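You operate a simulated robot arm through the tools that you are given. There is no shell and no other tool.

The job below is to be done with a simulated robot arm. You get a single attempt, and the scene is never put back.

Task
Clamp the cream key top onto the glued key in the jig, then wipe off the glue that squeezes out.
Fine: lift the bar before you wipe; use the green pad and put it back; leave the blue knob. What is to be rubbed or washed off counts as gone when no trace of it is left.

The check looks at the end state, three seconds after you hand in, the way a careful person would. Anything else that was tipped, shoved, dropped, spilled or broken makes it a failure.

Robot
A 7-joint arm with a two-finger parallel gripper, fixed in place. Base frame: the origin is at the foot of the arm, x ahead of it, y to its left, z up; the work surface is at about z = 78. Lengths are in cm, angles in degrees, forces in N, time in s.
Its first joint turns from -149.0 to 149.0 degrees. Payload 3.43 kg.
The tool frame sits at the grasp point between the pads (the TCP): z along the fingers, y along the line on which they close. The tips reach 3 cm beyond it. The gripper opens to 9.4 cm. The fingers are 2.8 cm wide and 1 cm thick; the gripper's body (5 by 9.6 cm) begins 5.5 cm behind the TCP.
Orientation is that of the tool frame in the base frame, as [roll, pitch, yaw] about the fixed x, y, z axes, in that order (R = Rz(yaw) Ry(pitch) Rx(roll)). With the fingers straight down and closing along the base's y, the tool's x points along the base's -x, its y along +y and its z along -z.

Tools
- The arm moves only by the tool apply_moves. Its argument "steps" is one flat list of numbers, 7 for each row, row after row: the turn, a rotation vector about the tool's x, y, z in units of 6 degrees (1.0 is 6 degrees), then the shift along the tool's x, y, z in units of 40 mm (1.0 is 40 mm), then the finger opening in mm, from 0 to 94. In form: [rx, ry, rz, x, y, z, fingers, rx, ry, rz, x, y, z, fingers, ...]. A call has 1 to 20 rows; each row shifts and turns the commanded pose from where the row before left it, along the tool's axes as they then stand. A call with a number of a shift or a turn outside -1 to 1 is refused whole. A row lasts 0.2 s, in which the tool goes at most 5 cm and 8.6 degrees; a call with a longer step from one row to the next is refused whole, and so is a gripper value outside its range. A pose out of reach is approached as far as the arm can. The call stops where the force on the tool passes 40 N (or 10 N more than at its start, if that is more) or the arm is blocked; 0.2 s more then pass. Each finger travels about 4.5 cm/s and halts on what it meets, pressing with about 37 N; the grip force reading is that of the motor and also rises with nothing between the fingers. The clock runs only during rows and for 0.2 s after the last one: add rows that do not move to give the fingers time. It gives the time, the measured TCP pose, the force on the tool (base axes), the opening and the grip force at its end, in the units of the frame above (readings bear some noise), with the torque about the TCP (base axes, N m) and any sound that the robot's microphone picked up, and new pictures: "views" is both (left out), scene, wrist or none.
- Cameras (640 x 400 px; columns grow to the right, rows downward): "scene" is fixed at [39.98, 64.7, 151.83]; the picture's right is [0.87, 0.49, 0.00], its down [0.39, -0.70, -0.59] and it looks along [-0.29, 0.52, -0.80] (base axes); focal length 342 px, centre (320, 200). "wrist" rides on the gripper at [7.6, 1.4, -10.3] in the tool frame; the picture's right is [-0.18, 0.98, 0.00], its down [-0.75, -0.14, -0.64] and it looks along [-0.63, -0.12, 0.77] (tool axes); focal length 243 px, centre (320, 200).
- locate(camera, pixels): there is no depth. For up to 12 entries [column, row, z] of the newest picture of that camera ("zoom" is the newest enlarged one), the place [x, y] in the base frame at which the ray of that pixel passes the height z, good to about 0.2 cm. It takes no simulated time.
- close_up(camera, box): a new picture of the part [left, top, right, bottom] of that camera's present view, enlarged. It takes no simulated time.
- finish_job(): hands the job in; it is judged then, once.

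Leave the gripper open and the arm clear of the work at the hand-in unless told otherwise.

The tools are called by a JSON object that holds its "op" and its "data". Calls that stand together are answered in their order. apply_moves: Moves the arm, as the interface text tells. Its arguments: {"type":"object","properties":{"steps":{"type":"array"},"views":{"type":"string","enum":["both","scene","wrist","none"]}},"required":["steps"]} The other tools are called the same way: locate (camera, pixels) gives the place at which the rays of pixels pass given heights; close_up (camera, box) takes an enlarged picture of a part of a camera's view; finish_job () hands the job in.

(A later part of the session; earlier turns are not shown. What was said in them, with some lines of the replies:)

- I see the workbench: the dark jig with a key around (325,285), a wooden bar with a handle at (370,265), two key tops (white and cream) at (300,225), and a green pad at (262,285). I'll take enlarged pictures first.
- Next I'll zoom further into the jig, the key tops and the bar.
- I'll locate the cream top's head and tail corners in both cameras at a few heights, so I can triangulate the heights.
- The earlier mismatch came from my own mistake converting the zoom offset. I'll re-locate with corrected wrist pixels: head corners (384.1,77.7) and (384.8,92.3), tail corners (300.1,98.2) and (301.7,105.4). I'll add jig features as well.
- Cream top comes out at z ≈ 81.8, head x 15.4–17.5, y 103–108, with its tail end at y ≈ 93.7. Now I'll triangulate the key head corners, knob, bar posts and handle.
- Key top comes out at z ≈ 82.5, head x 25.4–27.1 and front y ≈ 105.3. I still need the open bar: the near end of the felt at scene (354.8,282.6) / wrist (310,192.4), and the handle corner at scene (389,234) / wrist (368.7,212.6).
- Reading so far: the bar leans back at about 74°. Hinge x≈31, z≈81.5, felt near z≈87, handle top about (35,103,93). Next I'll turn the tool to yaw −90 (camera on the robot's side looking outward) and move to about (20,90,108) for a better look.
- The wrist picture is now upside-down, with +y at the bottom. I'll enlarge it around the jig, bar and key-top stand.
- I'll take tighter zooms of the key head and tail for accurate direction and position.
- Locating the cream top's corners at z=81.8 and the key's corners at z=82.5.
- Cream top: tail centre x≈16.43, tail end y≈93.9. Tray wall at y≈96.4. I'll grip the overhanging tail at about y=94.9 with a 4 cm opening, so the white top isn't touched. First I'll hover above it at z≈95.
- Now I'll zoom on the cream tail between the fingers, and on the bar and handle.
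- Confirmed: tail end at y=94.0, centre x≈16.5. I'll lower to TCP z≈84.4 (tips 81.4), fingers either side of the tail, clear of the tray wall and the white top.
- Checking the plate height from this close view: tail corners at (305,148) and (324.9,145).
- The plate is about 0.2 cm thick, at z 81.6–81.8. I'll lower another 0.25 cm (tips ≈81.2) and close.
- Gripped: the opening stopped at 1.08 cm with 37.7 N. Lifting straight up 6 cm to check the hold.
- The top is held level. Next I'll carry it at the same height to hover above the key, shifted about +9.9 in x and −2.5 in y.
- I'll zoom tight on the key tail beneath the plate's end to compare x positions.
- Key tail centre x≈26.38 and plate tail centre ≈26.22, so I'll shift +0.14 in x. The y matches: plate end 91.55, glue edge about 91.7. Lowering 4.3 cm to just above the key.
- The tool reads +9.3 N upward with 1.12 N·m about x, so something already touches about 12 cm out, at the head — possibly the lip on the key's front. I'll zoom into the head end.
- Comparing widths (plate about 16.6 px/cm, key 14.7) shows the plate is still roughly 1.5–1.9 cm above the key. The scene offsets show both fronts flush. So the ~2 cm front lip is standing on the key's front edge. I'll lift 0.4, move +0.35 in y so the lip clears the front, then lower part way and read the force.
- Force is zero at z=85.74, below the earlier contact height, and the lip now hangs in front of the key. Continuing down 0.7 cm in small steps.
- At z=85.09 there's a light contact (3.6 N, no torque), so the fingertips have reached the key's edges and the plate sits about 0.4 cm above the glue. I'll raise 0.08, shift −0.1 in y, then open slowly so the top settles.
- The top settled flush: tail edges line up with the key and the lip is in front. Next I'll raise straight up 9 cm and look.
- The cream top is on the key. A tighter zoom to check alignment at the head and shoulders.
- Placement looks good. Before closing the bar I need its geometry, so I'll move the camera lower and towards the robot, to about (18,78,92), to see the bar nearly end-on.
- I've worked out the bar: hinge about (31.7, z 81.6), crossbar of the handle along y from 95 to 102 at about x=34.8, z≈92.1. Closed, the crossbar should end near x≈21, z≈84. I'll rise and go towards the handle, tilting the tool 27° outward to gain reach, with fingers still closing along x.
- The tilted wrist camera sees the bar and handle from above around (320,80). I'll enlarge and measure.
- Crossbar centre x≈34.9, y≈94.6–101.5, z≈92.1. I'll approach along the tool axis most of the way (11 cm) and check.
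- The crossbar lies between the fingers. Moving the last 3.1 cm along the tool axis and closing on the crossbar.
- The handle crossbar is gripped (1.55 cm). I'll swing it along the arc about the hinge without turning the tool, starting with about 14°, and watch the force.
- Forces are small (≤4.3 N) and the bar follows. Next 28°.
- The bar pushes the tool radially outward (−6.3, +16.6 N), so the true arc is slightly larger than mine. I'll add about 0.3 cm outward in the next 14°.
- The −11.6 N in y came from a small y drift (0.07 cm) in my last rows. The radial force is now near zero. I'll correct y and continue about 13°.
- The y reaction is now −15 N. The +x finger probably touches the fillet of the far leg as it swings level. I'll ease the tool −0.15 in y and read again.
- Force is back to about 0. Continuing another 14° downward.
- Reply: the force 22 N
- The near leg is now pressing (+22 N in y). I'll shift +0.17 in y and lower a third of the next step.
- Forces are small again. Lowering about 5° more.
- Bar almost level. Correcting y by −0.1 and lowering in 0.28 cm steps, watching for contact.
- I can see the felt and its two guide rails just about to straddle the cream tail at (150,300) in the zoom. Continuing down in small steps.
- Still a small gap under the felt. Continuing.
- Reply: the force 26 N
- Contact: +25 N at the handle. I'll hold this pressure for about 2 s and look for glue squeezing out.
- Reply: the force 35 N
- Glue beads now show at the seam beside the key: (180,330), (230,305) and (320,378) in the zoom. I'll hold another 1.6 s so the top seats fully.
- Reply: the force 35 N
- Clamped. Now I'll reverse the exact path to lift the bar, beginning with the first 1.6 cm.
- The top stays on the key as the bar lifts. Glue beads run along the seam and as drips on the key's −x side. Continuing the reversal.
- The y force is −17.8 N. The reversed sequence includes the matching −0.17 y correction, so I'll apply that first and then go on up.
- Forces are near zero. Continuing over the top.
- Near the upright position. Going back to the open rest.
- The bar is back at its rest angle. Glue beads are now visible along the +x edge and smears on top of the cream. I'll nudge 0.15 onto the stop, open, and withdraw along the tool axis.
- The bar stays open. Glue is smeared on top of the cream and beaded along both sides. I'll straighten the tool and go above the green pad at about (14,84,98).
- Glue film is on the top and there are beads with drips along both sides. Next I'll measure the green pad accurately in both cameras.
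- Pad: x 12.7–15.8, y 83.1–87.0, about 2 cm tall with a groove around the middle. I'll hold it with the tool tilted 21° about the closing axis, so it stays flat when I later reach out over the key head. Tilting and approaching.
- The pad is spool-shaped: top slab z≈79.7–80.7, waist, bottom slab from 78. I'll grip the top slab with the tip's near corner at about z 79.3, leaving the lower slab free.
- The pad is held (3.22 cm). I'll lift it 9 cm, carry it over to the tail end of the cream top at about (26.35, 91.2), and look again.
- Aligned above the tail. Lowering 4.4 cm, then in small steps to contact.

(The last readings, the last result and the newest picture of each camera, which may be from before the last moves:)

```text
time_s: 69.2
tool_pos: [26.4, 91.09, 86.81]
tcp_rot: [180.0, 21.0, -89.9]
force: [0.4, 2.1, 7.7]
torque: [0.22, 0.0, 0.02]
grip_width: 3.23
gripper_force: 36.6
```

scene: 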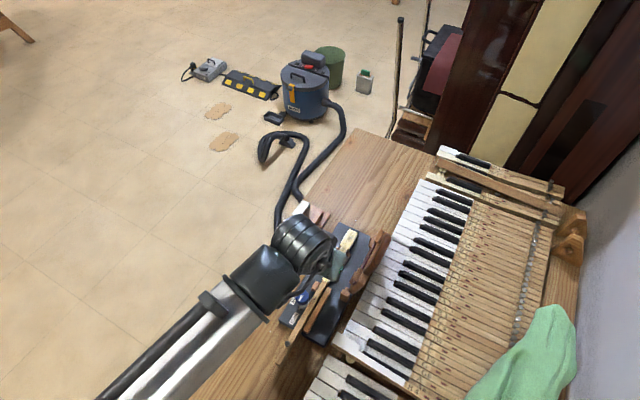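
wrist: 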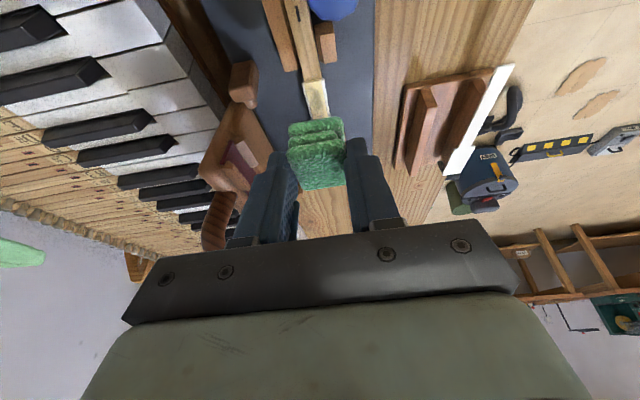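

Light contact, 7.7 N. Wiping the top outward along +y, 6 cm first.

{"op": "apply_moves", "data": {"steps": [0, 0, 0, -0.2335, 0, 0.0895, 20, 0, 0, 0, -0.2335, 0, 0.0895, 20, 0, 0, 0, -0.2335, 0, 0.0895, 20, 0, 0, 0, -0.2335, 0, 0.0895, 20, 0, 0, 0, -0.2335, 0, 0.0895, 20, 0, 0, 0, -0.2335, 0, 0.0895, 20]}}

{"op": "close_up", "data": {"camera": "wrist", "box": [240, 0, 400, 160]}}

{"op": "close_up", "data": {"camera": "scene", "box": [300, 215, 396, 305]}}

```text
time_s: 70.6
tool_pos: [26.38, 97.23, 86.83]
tcp_rot: [-180.0, 21.1, -90.0]
force: [0.2, -9.6, 14.8]
torque: [-0.18, 0.02, -0.05]
grip_width: 3.22
gripper_force: 37.4
```

scene: 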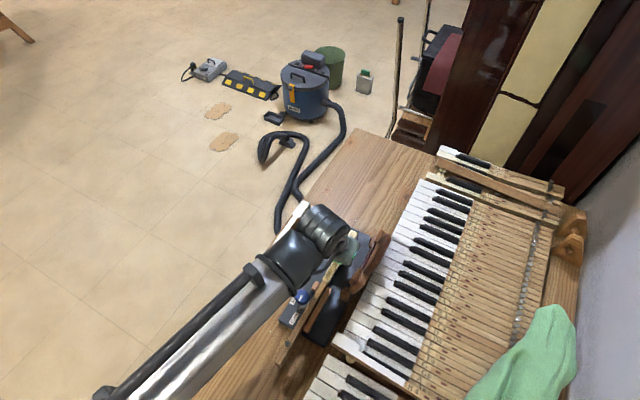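
wrist: 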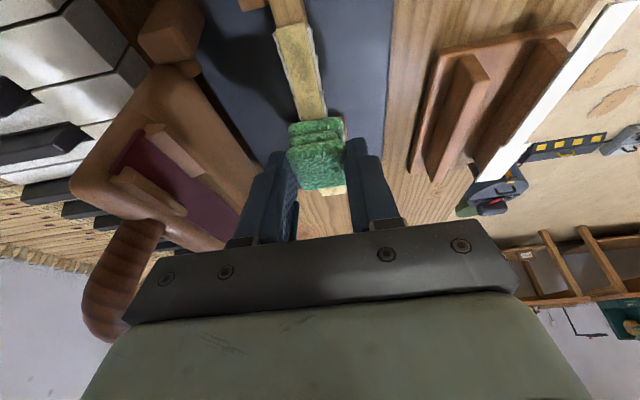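

```text
2.50 times, centred on (320, 80) of wrist
```

zoom: 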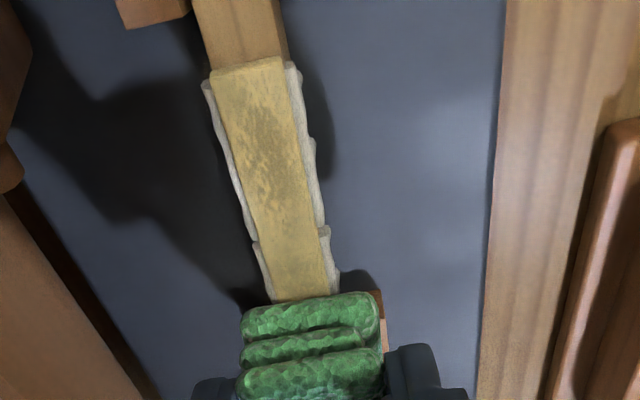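

```text
4.44 times, centred on (348, 260) of scene
```

zoom: 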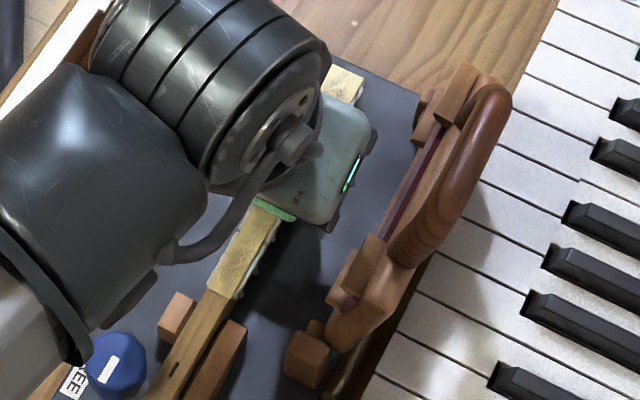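

The film on the tail has thinned but still shows some mottling. I'll continue the stroke over the head.

{"op": "apply_moves", "data": {"steps": [0, 0, 0, -0.2335, 0, 0.0895, 20, 0, 0, 0, -0.2335, 0, 0.0895, 20, 0, 0, 0, -0.2335, 0, 0.0895, 20, 0, 0, 0, -0.2335, 0, 0.0895, 20, 0, 0, 0, -0.2335, 0, 0.0895, 20, 0, 0, 0, 0, 0, 0, 20]}}

{"op": "close_up", "data": {"camera": "wrist", "box": [220, 0, 380, 160]}}

{"op": "close_up", "data": {"camera": "scene", "box": [300, 215, 396, 305]}}

```text
time_s: 72.0
tool_pos: [26.36, 102.31, 86.86]
tcp_rot: [-180.0, 21.1, -90.0]
force: [-0.3, -1.4, 6.3]
torque: [0.07, -0.03, 0.01]
grip_width: 3.22
gripper_force: 36.9
```

scene: 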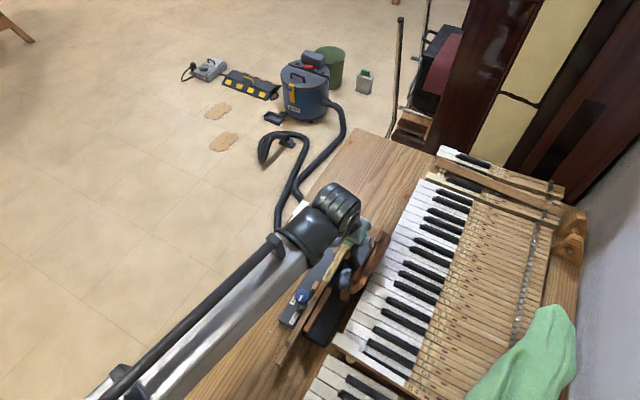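
wrist: 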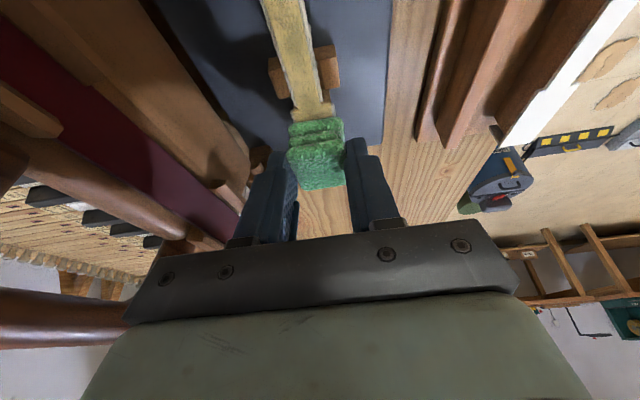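

```text
2.50 times, centred on (300, 80) of wrist
```

zoom: 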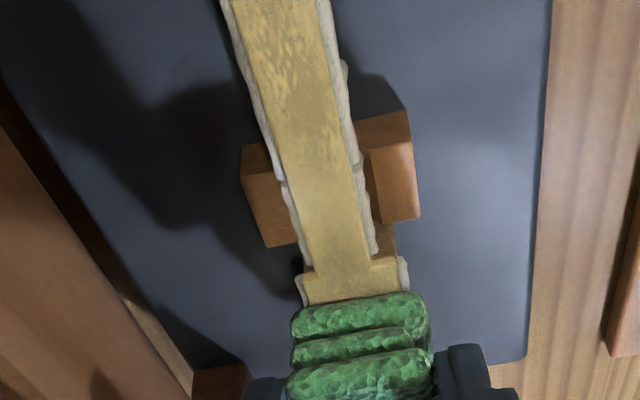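

```text
4.44 times, centred on (348, 260) of scene
```

zoom: 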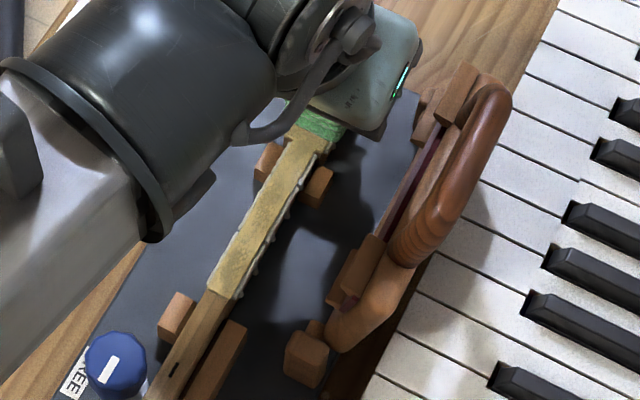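

Reach is fine and the wiped part is cleaner. I'll run past the front edge, press about 0.05 more, and stroke back to the tail.

{"op": "apply_moves", "data": {"steps": [0, 0, 0, -0.2335, 0, 0.0895, 20, 0, 0, 0, -0.0534, 0, 0.0234, 20, 0, 0, 0, 0.2335, 0, -0.0895, 20, 0, 0, 0, 0.238, 0, -0.078, 20, 0, 0, 0, 0.2335, 0, -0.0895, 20, 0, 0, 0, 0.2335, 0, -0.0895, 20, 0, 0, 0, 0.2335, 0, -0.0895, 20, 0, 0, 0, 0.2335, 0, -0.0895, 20, 0, 0, 0, 0.2335, 0, -0.0895, 20, 0, 0, 0, 0.2335, 0, -0.0895, 20]}}

{"op": "close_up", "data": {"camera": "scene", "box": [300, 215, 396, 305]}}

{"op": "close_up", "data": {"camera": "wrist", "box": [240, 0, 400, 160]}}

```text
time_s: 74.2
tool_pos: [26.25, 95.48, 86.82]
tcp_rot: [-180.0, 21.2, -90.0]
force: [-0.8, 12.0, 18.6]
torque: [0.67, -0.06, 0.03]
grip_width: 3.23
gripper_force: 36.9
```

scene: 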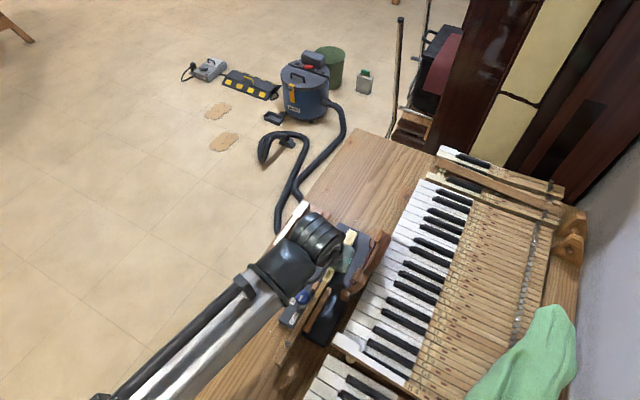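
wrist: 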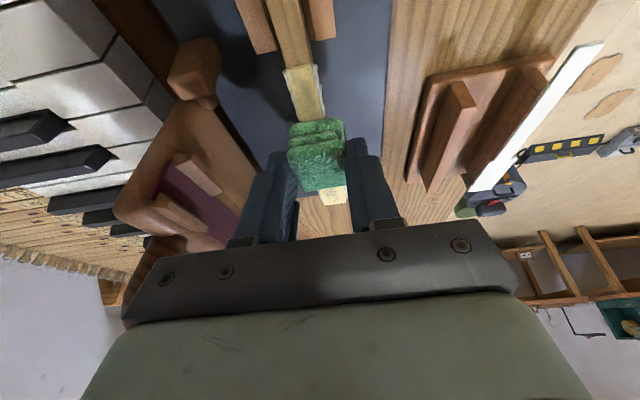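

```text
4.44 times, centred on (348, 260) of scene
```

zoom: 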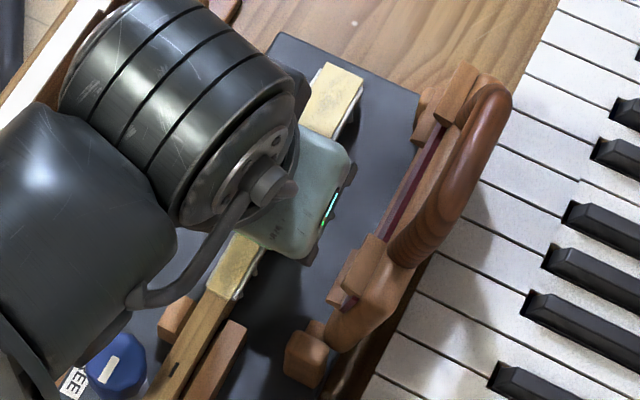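

```text
2.50 times, centred on (320, 80) of wrist
```

zoom: 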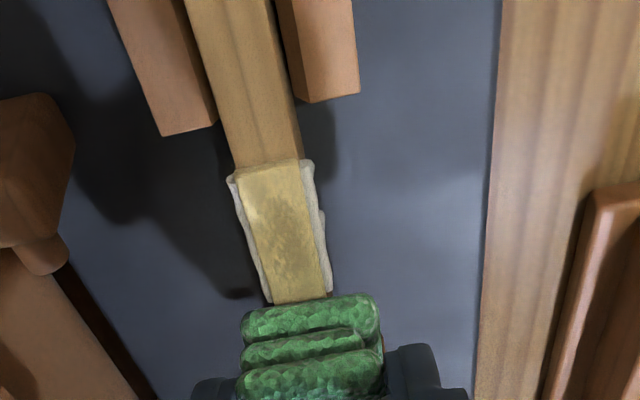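

The head top looks clean. Continuing with back-and-forth strokes over the tail.

{"op": "apply_moves", "data": {"steps": [0, 0, 0, 0.2335, 0, -0.0895, 20, 0, 0, 0, 0.2335, 0, -0.0895, 20, 0, 0, 0, 0.2335, 0, -0.0895, 20, 0, 0, 0, 0.2335, 0, -0.0895, 20, 0, 0, 0, 0.2335, 0, -0.0895, 20, 0, 0, 0, -0.2335, 0, 0.0895, 20, 0, 0, 0, -0.2335, 0, 0.0895, 20, 0, 0, 0, -0.2335, 0, 0.0895, 20, 0, 0, 0, -0.2335, 0, 0.0895, 20, 0, 0, 0, -0.2335, 0, 0.0895, 20, 0, 0, 0, -0.2335, 0, 0.0895, 20, 0, 0, 0, -0.2335, 0, 0.0895, 20]}}

{"op": "close_up", "data": {"camera": "wrist", "box": [240, 0, 400, 160]}}

```text
time_s: 76.8
tool_pos: [26.33, 97.46, 86.63]
tcp_rot: [-179.9, 21.1, -89.9]
force: [2.1, -9.1, 13.9]
torque: [-0.33, -0.06, -0.03]
grip_width: 3.22
gripper_force: 36.9
```

scene: 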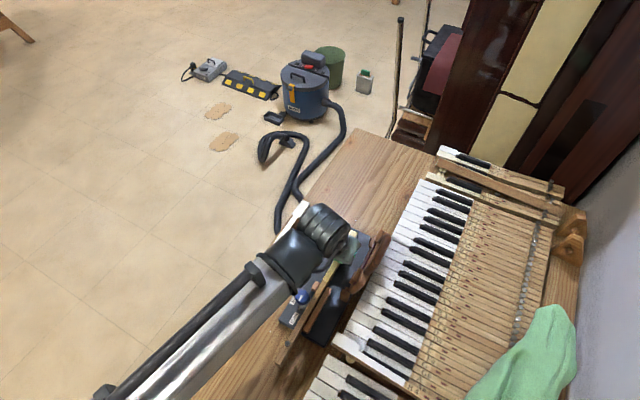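
wrist: 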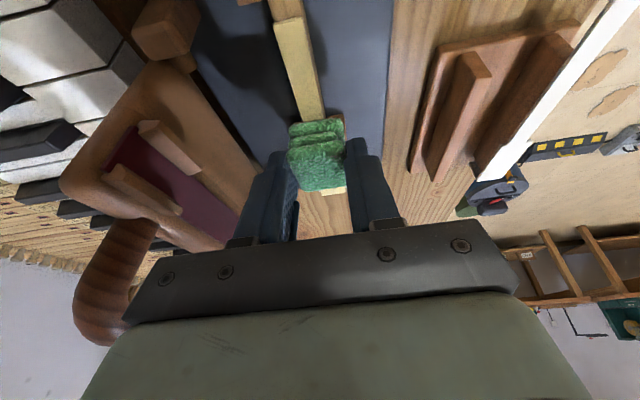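

```text
2.50 times, centred on (320, 80) of wrist
```

zoom: 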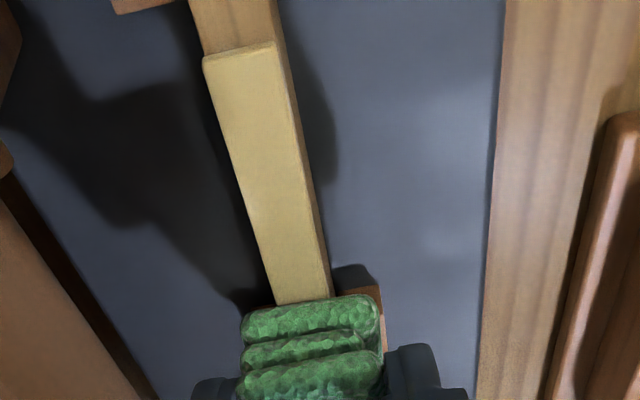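

The tail is now completely clean, including the side beads. I'll repeat over the shoulder and head with two more passes.

{"op": "apply_moves", "data": {"steps": [0, 0, 0, -0.2335, 0, 0.0895, 20, 0, 0, 0, -0.2335, 0, 0.0895, 20, 0, 0, 0, -0.2335, 0, 0.0895, 20, 0, 0, 0, -0.2335, 0, 0.0895, 20, 0, 0, 0, -0.2335, 0, 0.0895, 20, 0, 0, 0, -0.2335, 0, 0.0895, 20, 0, 0, 0, 0.2335, 0, -0.0895, 20, 0, 0, 0, 0.2335, 0, -0.0895, 20, 0, 0, 0, 0.2335, 0, -0.0895, 20, 0, 0, 0, 0.2335, 0, -0.0895, 20, 0, 0, 0, 0.2335, 0, -0.0895, 20, 0, 0, 0, 0.2335, 0, -0.0895, 20, 0, 0, 0, 0.2335, 0, -0.0895, 20, 0, 0, 0, 0.2335, 0, -0.0895, 20]}}

{"op": "close_up", "data": {"camera": "scene", "box": [300, 215, 396, 305]}}

{"op": "close_up", "data": {"camera": "wrist", "box": [240, 60, 400, 220]}}

```text
time_s: 79.8
tool_pos: [26.58, 95.51, 86.69]
tcp_rot: [-180.0, 21.0, -90.0]
force: [-0.8, 7.0, 11.8]
torque: [0.46, 0.04, 0.0]
grip_width: 3.21
gripper_force: 36.9
```

scene: 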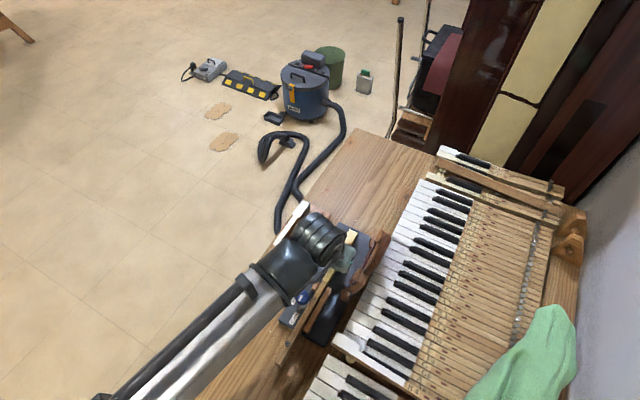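
wrist: 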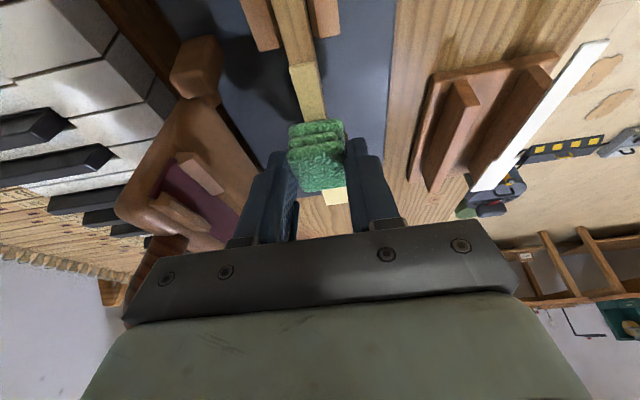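

```text
4.44 times, centred on (348, 260) of scene
```

zoom: 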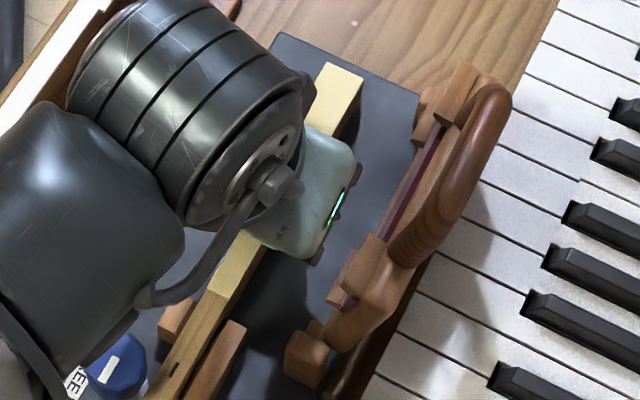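

```text
2.50 times, centred on (320, 140) of wrist
```

zoom: 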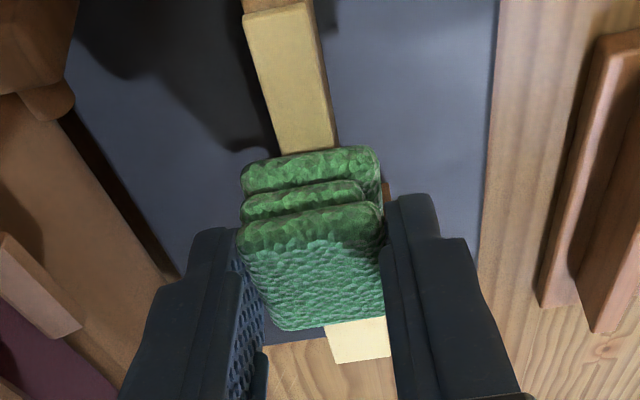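

Looks clean. I'll lift straight up, move aside, and inspect everything.

{"op": "apply_moves", "data": {"steps": [0, 0, 0, -0.358, 0, -0.934, 20, 0, 0, 0, -0.358, 0, -0.934, 20, 0, 0, 0, 0.6, 0.7, -0.23, 20, 0, 0, 0, 0.6, 0.7, -0.23, 20, 0, 0, 0, 0.6, 0.7, -0.23, 20, 0, 0, 0, 0, 0, 0, 20]}}

{"op": "close_up", "data": {"camera": "scene", "box": [325, 225, 375, 285]}}

{"op": "close_up", "data": {"camera": "scene", "box": [335, 225, 375, 250]}}

{"op": "close_up", "data": {"camera": "scene", "box": [315, 250, 355, 285]}}

{"op": "close_up", "data": {"camera": "scene", "box": [345, 222, 395, 300]}}

{"op": "close_up", "data": {"camera": "wrist", "box": [180, 60, 400, 220]}}

```text
time_s: 81.2
tool_pos: [18.01, 87.65, 94.77]
tcp_rot: [179.9, 21.0, -90.0]
force: [-0.4, 1.9, 0.0]
torque: [0.01, 0.0, -0.02]
grip_width: 3.22
gripper_force: 37.6
```

scene: 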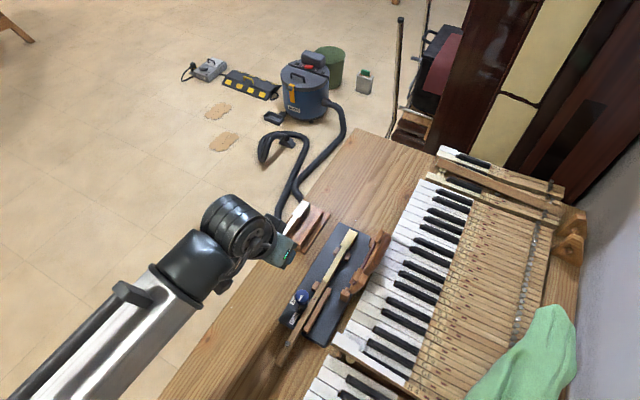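
wrist: 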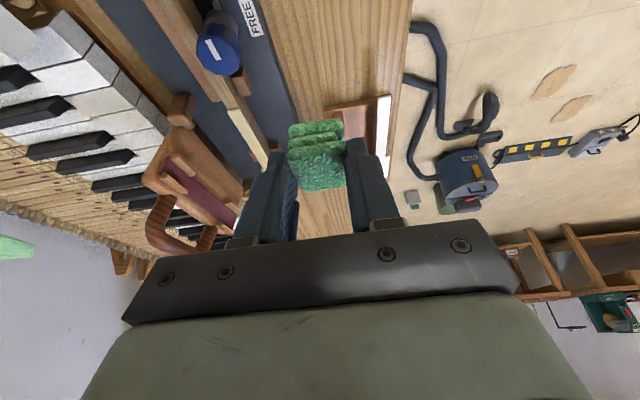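

```text
6.67 times, centred on (350, 255) of scene
```

zoom: 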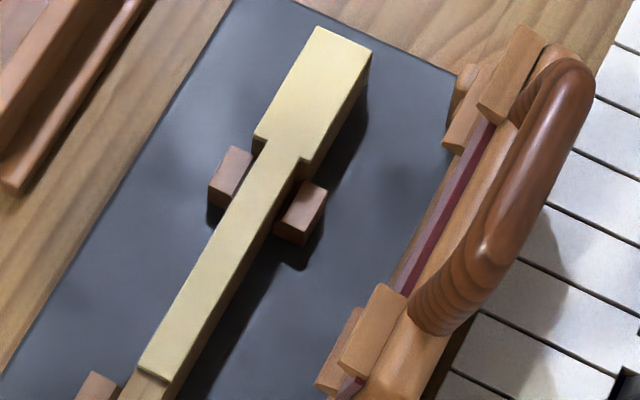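

```text
16.00 times, centred on (355, 238) of scene
```

zoom: 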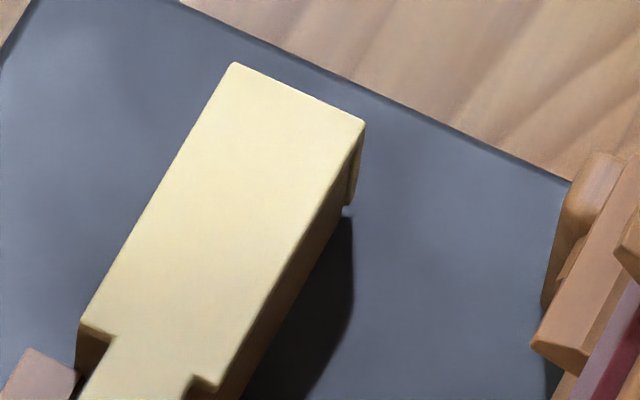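

```text
11.43 times, centred on (335, 268) of scene
```

zoom: 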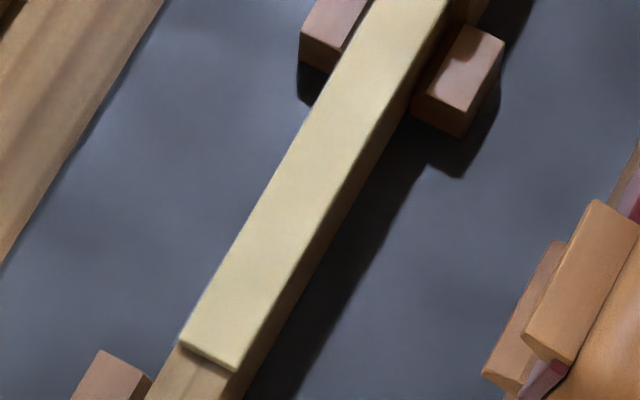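

```text
5.13 times, centred on (370, 261) of scene
```

zoom: 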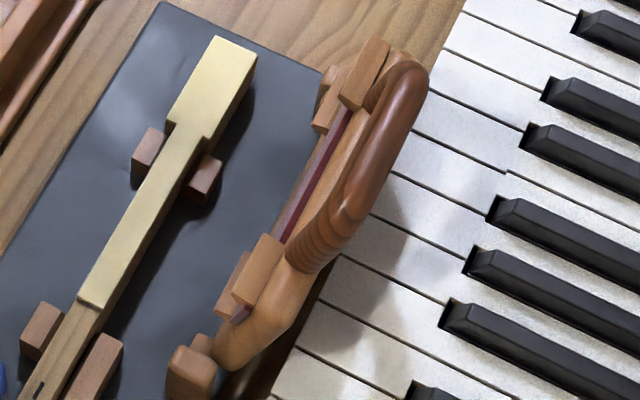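

```text
2.50 times, centred on (290, 140) of wrist
```

zoom: 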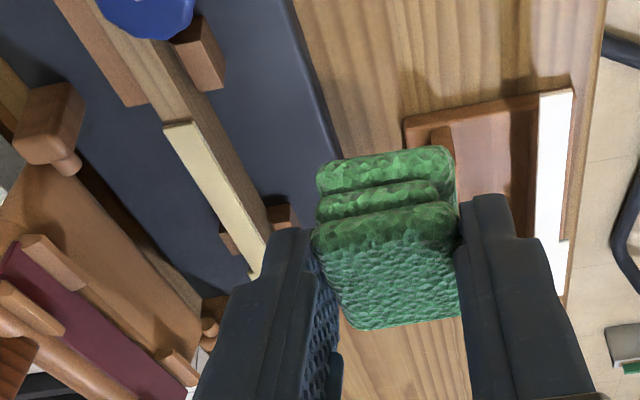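

All visible parts of the key and top are clean. Returning the pad now: back over its original place by the net travelled offset (−3.65, −3.87), then down 11.5 cm.

{"op": "apply_moves", "data": {"steps": [0, 0, 0, 0.452, 0.456, -0.173, 20, 0, 0, 0, 0.452, 0.456, -0.173, 20, 0, 0, 0, 0.343, 0, 0.895, 20, 0, 0, 0, 0.343, 0, 0.895, 20, 0, 0, 0, 0.343, 0, 0.895, 20, 0, 0, 0, 0, 0, 0, 20]}}

{"op": "close_up", "data": {"camera": "wrist", "box": [240, 60, 400, 220]}}

```text
time_s: 82.6
tool_pos: [14.29, 83.95, 83.24]
tcp_rot: [-179.9, 21.1, -90.0]
force: [-0.4, 0.0, -0.7]
torque: [-0.01, -0.02, 0.01]
grip_width: 3.21
gripper_force: 37.2
```

scene: 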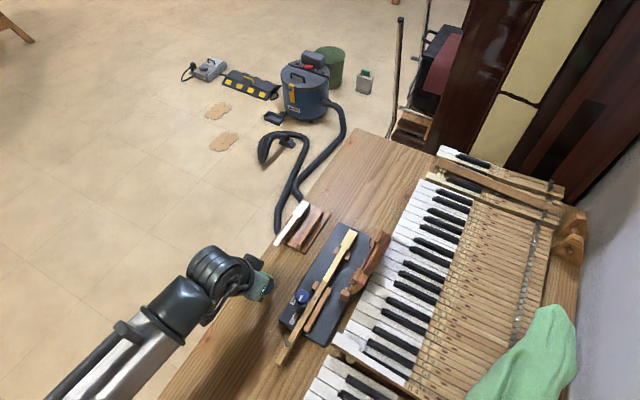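
wrist: 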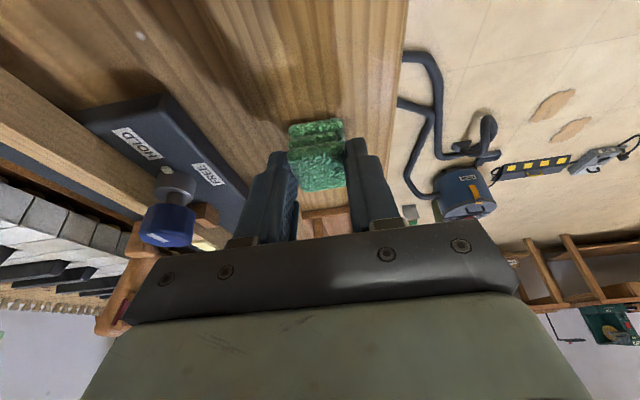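

```text
2.50 times, centred on (320, 140) of wrist
```

zoom: 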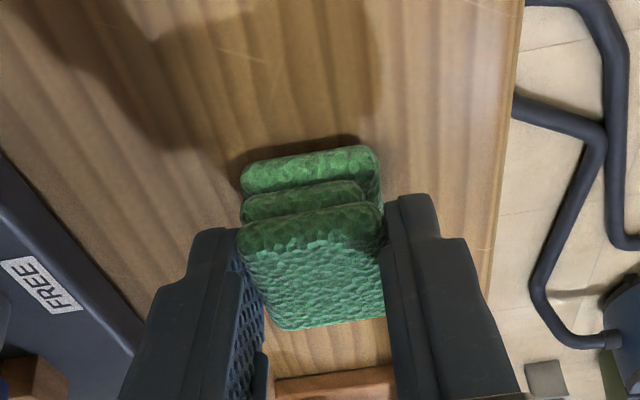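

The pad hovers about 0.6 cm above the bench at its original spot. Lowering slowly to contact.

{"op": "apply_moves", "data": {"steps": [0, 0, 0, 0.0358, 0, 0.0934, 20, 0, 0, 0, 0.0135, 0, 0.035, 20, 0, 0, 0, 0, 0, 0, 20], "views": "none"}}

```text
time_s: 83.4
tool_pos: [14.34, 83.96, 82.67]
tcp_rot: [180.0, 21.0, -90.0]
force: [0.2, 0.3, -0.8]
torque: [0.0, -0.03, 0.0]
grip_width: 3.24
gripper_force: 37.4
```

{"op": "apply_moves", "data": {"steps": [0, 0, 0, 0.0045, 0, 0.0117, 20, 0, 0, 0, 0.0045, 0, 0.0117, 20, 0, 0, 0, 0, 0, 0, 20], "views": "none"}}

```text
time_s: 84.2
tool_pos: [14.36, 83.91, 82.72]
tcp_rot: [-180.0, 21.0, -90.0]
force: [-0.3, 0.0, -0.7]
torque: [0.02, 0.01, -0.03]
grip_width: 3.2
gripper_force: 37.2
```

{"op": "apply_moves", "data": {"steps": [0, 0, 0, 0.0045, 0, 0.0117, 20, 0, 0, 0, 0.0045, 0, 0.0117, 20, 0, 0, 0, 0, 0, 0, 20], "views": "none"}}

```text
time_s: 85.0
tool_pos: [14.4, 83.79, 82.52]
tcp_rot: [180.0, 21.0, -90.1]
force: [-0.7, -0.8, 0.5]
torque: [0.01, 0.03, 0.03]
grip_width: 3.22
gripper_force: 37.4
```

{"op": "apply_moves", "data": {"steps": [0, 0, 0, 0.0045, 0, 0.0117, 20, 0, 0, 0, 0, 0, 0, 20]}}

{"op": "close_up", "data": {"camera": "wrist", "box": [240, 60, 400, 220]}}

{"op": "close_up", "data": {"camera": "scene", "box": [240, 255, 304, 300]}}

```text
time_s: 85.6
tool_pos: [14.42, 83.78, 82.47]
tcp_rot: [-180.0, 21.1, -90.0]
force: [-0.5, 1.0, 11.5]
torque: [0.11, -0.03, -0.01]
grip_width: 3.2
gripper_force: 36.5
```

scene: 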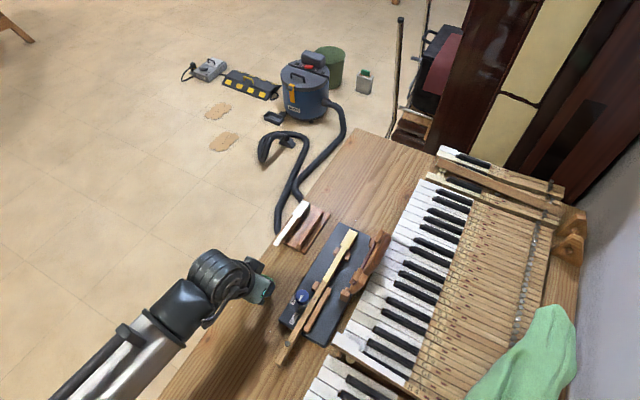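
wrist: 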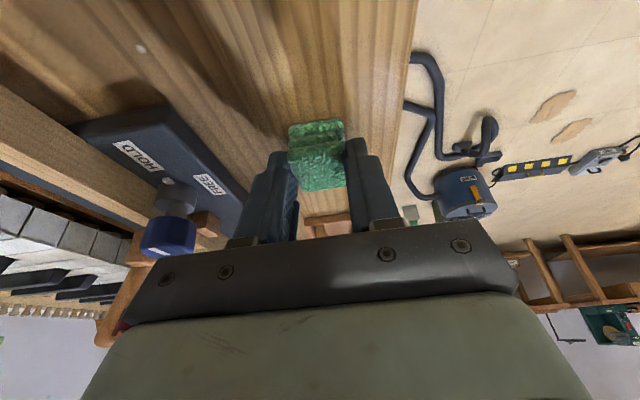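

```text
2.50 times, centred on (320, 140) of wrist
```

zoom: 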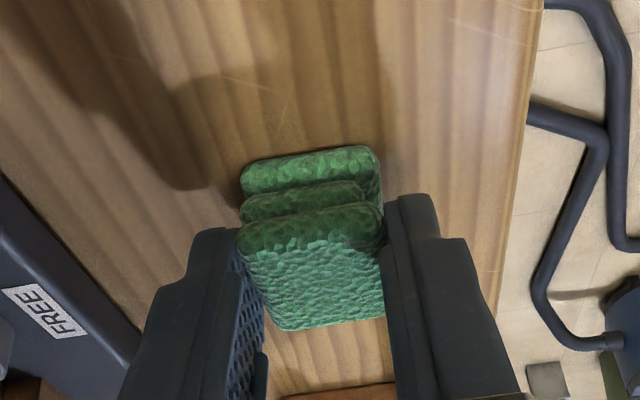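

```text
8.89 times, centred on (272, 278) of scene
```

zoom: 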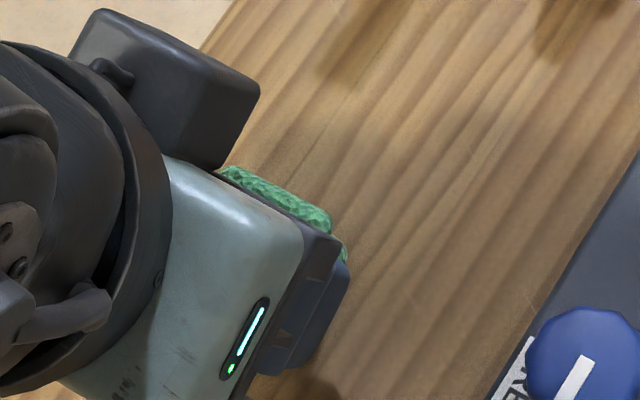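

The pad is on the bench (11.5 N contact). I'll relieve the pressure slightly, open, and withdraw along the tool axis, then go up.

{"op": "apply_moves", "data": {"steps": [0, 0, 0, -0.004, 0, -0.0105, 20, 0, 0, 0, 0, 0, 0, 30, 0, 0, 0, 0, 0, 0, 33, 0, 0, 0, 0, 0, 0, 36, 0, 0, 0, 0, 0, 0, 42, 0, 0, 0, 0, 0, 0, 50, 0, 0, 0, 0, 0, 0, 50, 0, 0, 0, -0.1, 0, -0.4, 50, 0, 0, 0, -0.3, 0, -0.85, 50, 0, 0, 0, -0.3, 0, -0.85, 50, 0, 0, 0, -0.3, 0, -0.85, 50, 0, 1, 0, 0, 0, 0, 60, 0, 1, 0, 0, 0, 0, 60, 0, 1, 0, 0, 0, 0, 60, 0, 0.5, 0, 0, 0, 0, 60, 0, 0, 0, 0, 0, 0, 60]}}

{"op": "close_up", "data": {"camera": "wrist", "box": [270, 80, 370, 180]}}

{"op": "close_up", "data": {"camera": "scene", "box": [240, 262, 288, 302]}}

```text
time_s: 89.0
tool_pos: [14.4, 83.38, 94.86]
tcp_rot: [180.0, -0.1, -90.0]
force: [0.4, -0.5, -0.4]
torque: [-0.02, 0.01, 0.01]
grip_width: 6.02
gripper_force: 0.0
```

scene: 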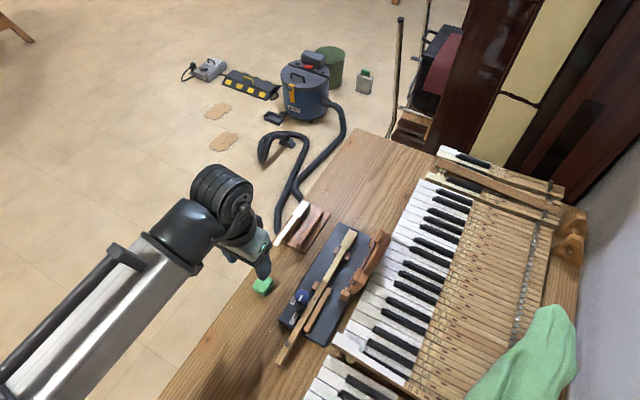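
wrist: 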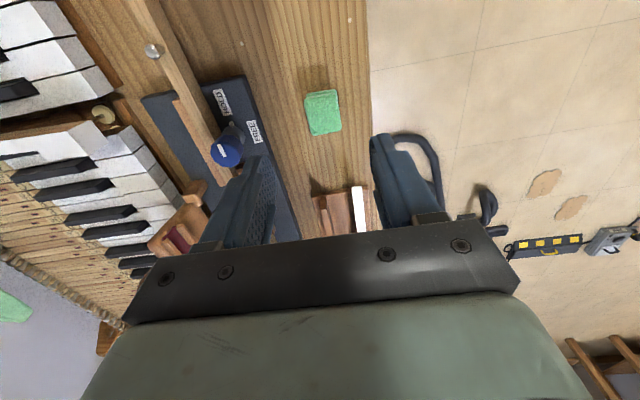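

```text
4.00 times, centred on (320, 130) of wrist
```

zoom: 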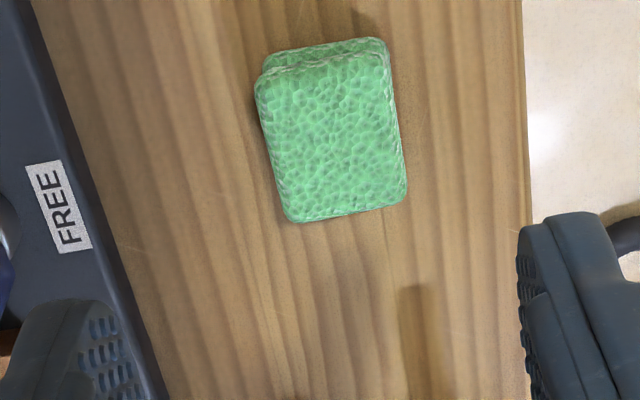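

```text
10.00 times, centred on (264, 282) of scene
```

zoom: 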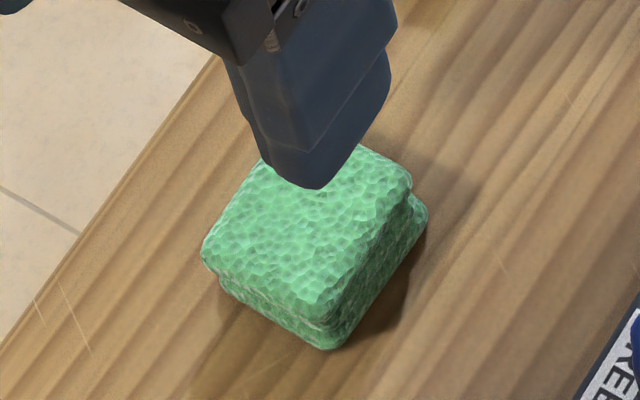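

The pad is back in place, within about 0.2 cm. I'll rise, open fully, and return towards the start pose to check the remaining sides.

{"op": "apply_moves", "data": {"steps": [0, 0, 0, 0, 0, -1, 70, 0, 0, 0, 0, 0, -1, 80, 0, 0, 0, 0, 0, -1, 94, 0, 0, 0, 0, 0, -1, 94, 0, 0, 0, 0, 0, -1, 94, 0, 0, 0, -0.9, 0.219, 0, 94, 0, 0, 0, -0.9, 0.219, 0, 94, 0, 0, 0, -0.9, 0.219, 0, 94, 0, 0, 0, -0.9, 0.219, 0, 94], "views": "none"}}

{"op": "apply_moves", "data": {"steps": [0, 0, 1, 0, 0, 0, 94, 0, 0, 1, 0, 0, 0, 94, 0, 0, 1, 0, 0, 0, 94, 0, 0, 1, 0, 0, 0, 94, 0, 0, 1, 0, 0, 0, 94, 0, 0, 1, 0, 0, 0, 94, 0, 0, 1, 0, 0, 0, 94, 0, 0, 1, 0, 0, 0, 94, 0, 0, 1, 0, 0, 0, 94, 0, 0, 1, 0, 0, 0, 94, 0, 0, 1, 0, 0, 0, 94, 0, 0, 1, 0, 0, 0, 94, 0, 0, 1, 0, 0, 0, 94, 0, 0, 1, 0, 0, 0, 94, 0, 0, 1, 0, 0, 0, 94, 0, 0, 0, 0, 0, 0, 94]}}

{"op": "close_up", "data": {"camera": "wrist", "box": [240, 100, 400, 230]}}

{"op": "close_up", "data": {"camera": "wrist", "box": [290, 120, 390, 180]}}

{"op": "close_up", "data": {"camera": "scene", "box": [240, 190, 400, 370]}}

```text
time_s: 91.0
tool_pos: [10.77, 98.09, 114.86]
tcp_rot: [180.0, 0.0, -90.0]
force: [-0.1, -0.7, 0.8]
torque: [-0.01, -0.01, 0.03]
grip_width: 9.4
gripper_force: 0.1
```

```text
time_s: 94.4
tool_pos: [10.82, 97.7, 114.87]
tcp_rot: [-180.0, -0.1, 179.9]
force: [0.3, 0.1, 0.5]
torque: [-0.01, 0.0, 0.01]
grip_width: 9.41
gripper_force: 0.1
```

scene: 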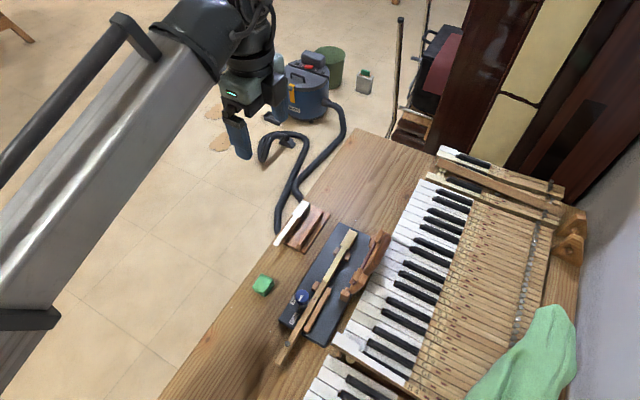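
wrist: 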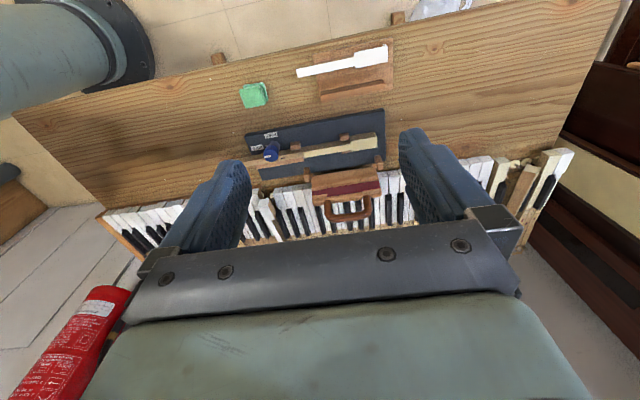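

```text
3.08 times, centred on (320, 165) of wrist
```

zoom: 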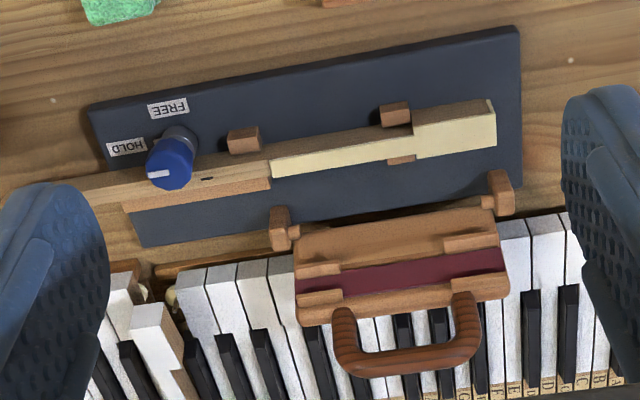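

```text
6.40 times, centred on (340, 150) of wrist
```

zoom: 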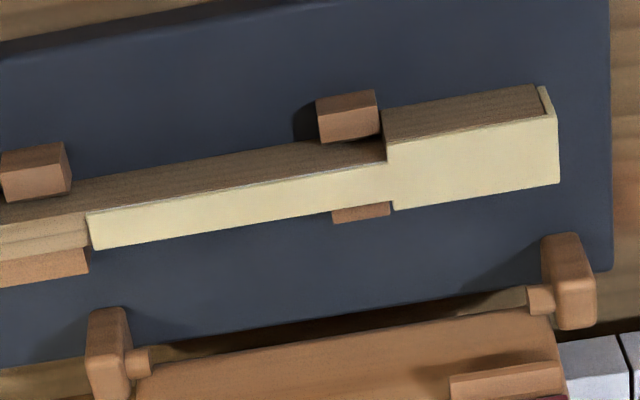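

```text
2.22 times, centred on (320, 280) of scene
```

zoom: 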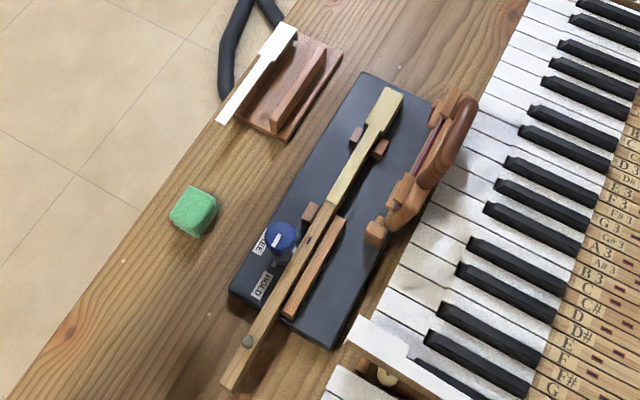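

Everything checks out in these views:
- **Top:** the cream top is seated and aligned on the key, with its lip at the key front.
- **Glue:** none shows on the top or on either side. The outer front of the lip isn't visible from either camera.
- **Bar:** open.
- **Pad:** back in its place.
- **Knob:** still pointing to HOLD.
- **Arm:** clear of the work, gripper open.

Handing in.

{"op": "finish_job", "data": {}}

```text
The job is handed in.
```

The cream key top is clamped onto the glued key, and the glue that squeezed out is wiped off. I've handed the job in; no verdict came back.

- **Key top:** it sits aligned on the key, with its lip over the key's front end. On the first try the lip caught on the front edge of the key. I lifted it, moved it about 0.35 cm outward and set it down again.
- **Clamping:** I pressed the bar down for about 3.5 seconds, at 25–34 N on the handle, until glue showed at the seams. I then lifted the bar back to its open rest before wiping.
- **Wiping:** no glue shows on the top or either side in the final pictures. I could not see the outer front face of the lip from either camera, so that spot is unchecked.
- **Pad and knob:** the green pad is back within about 0.2 cm of where it started. I left the blue knob alone, and it still points to HOLD.

The arm is clear of the work with the gripper open.
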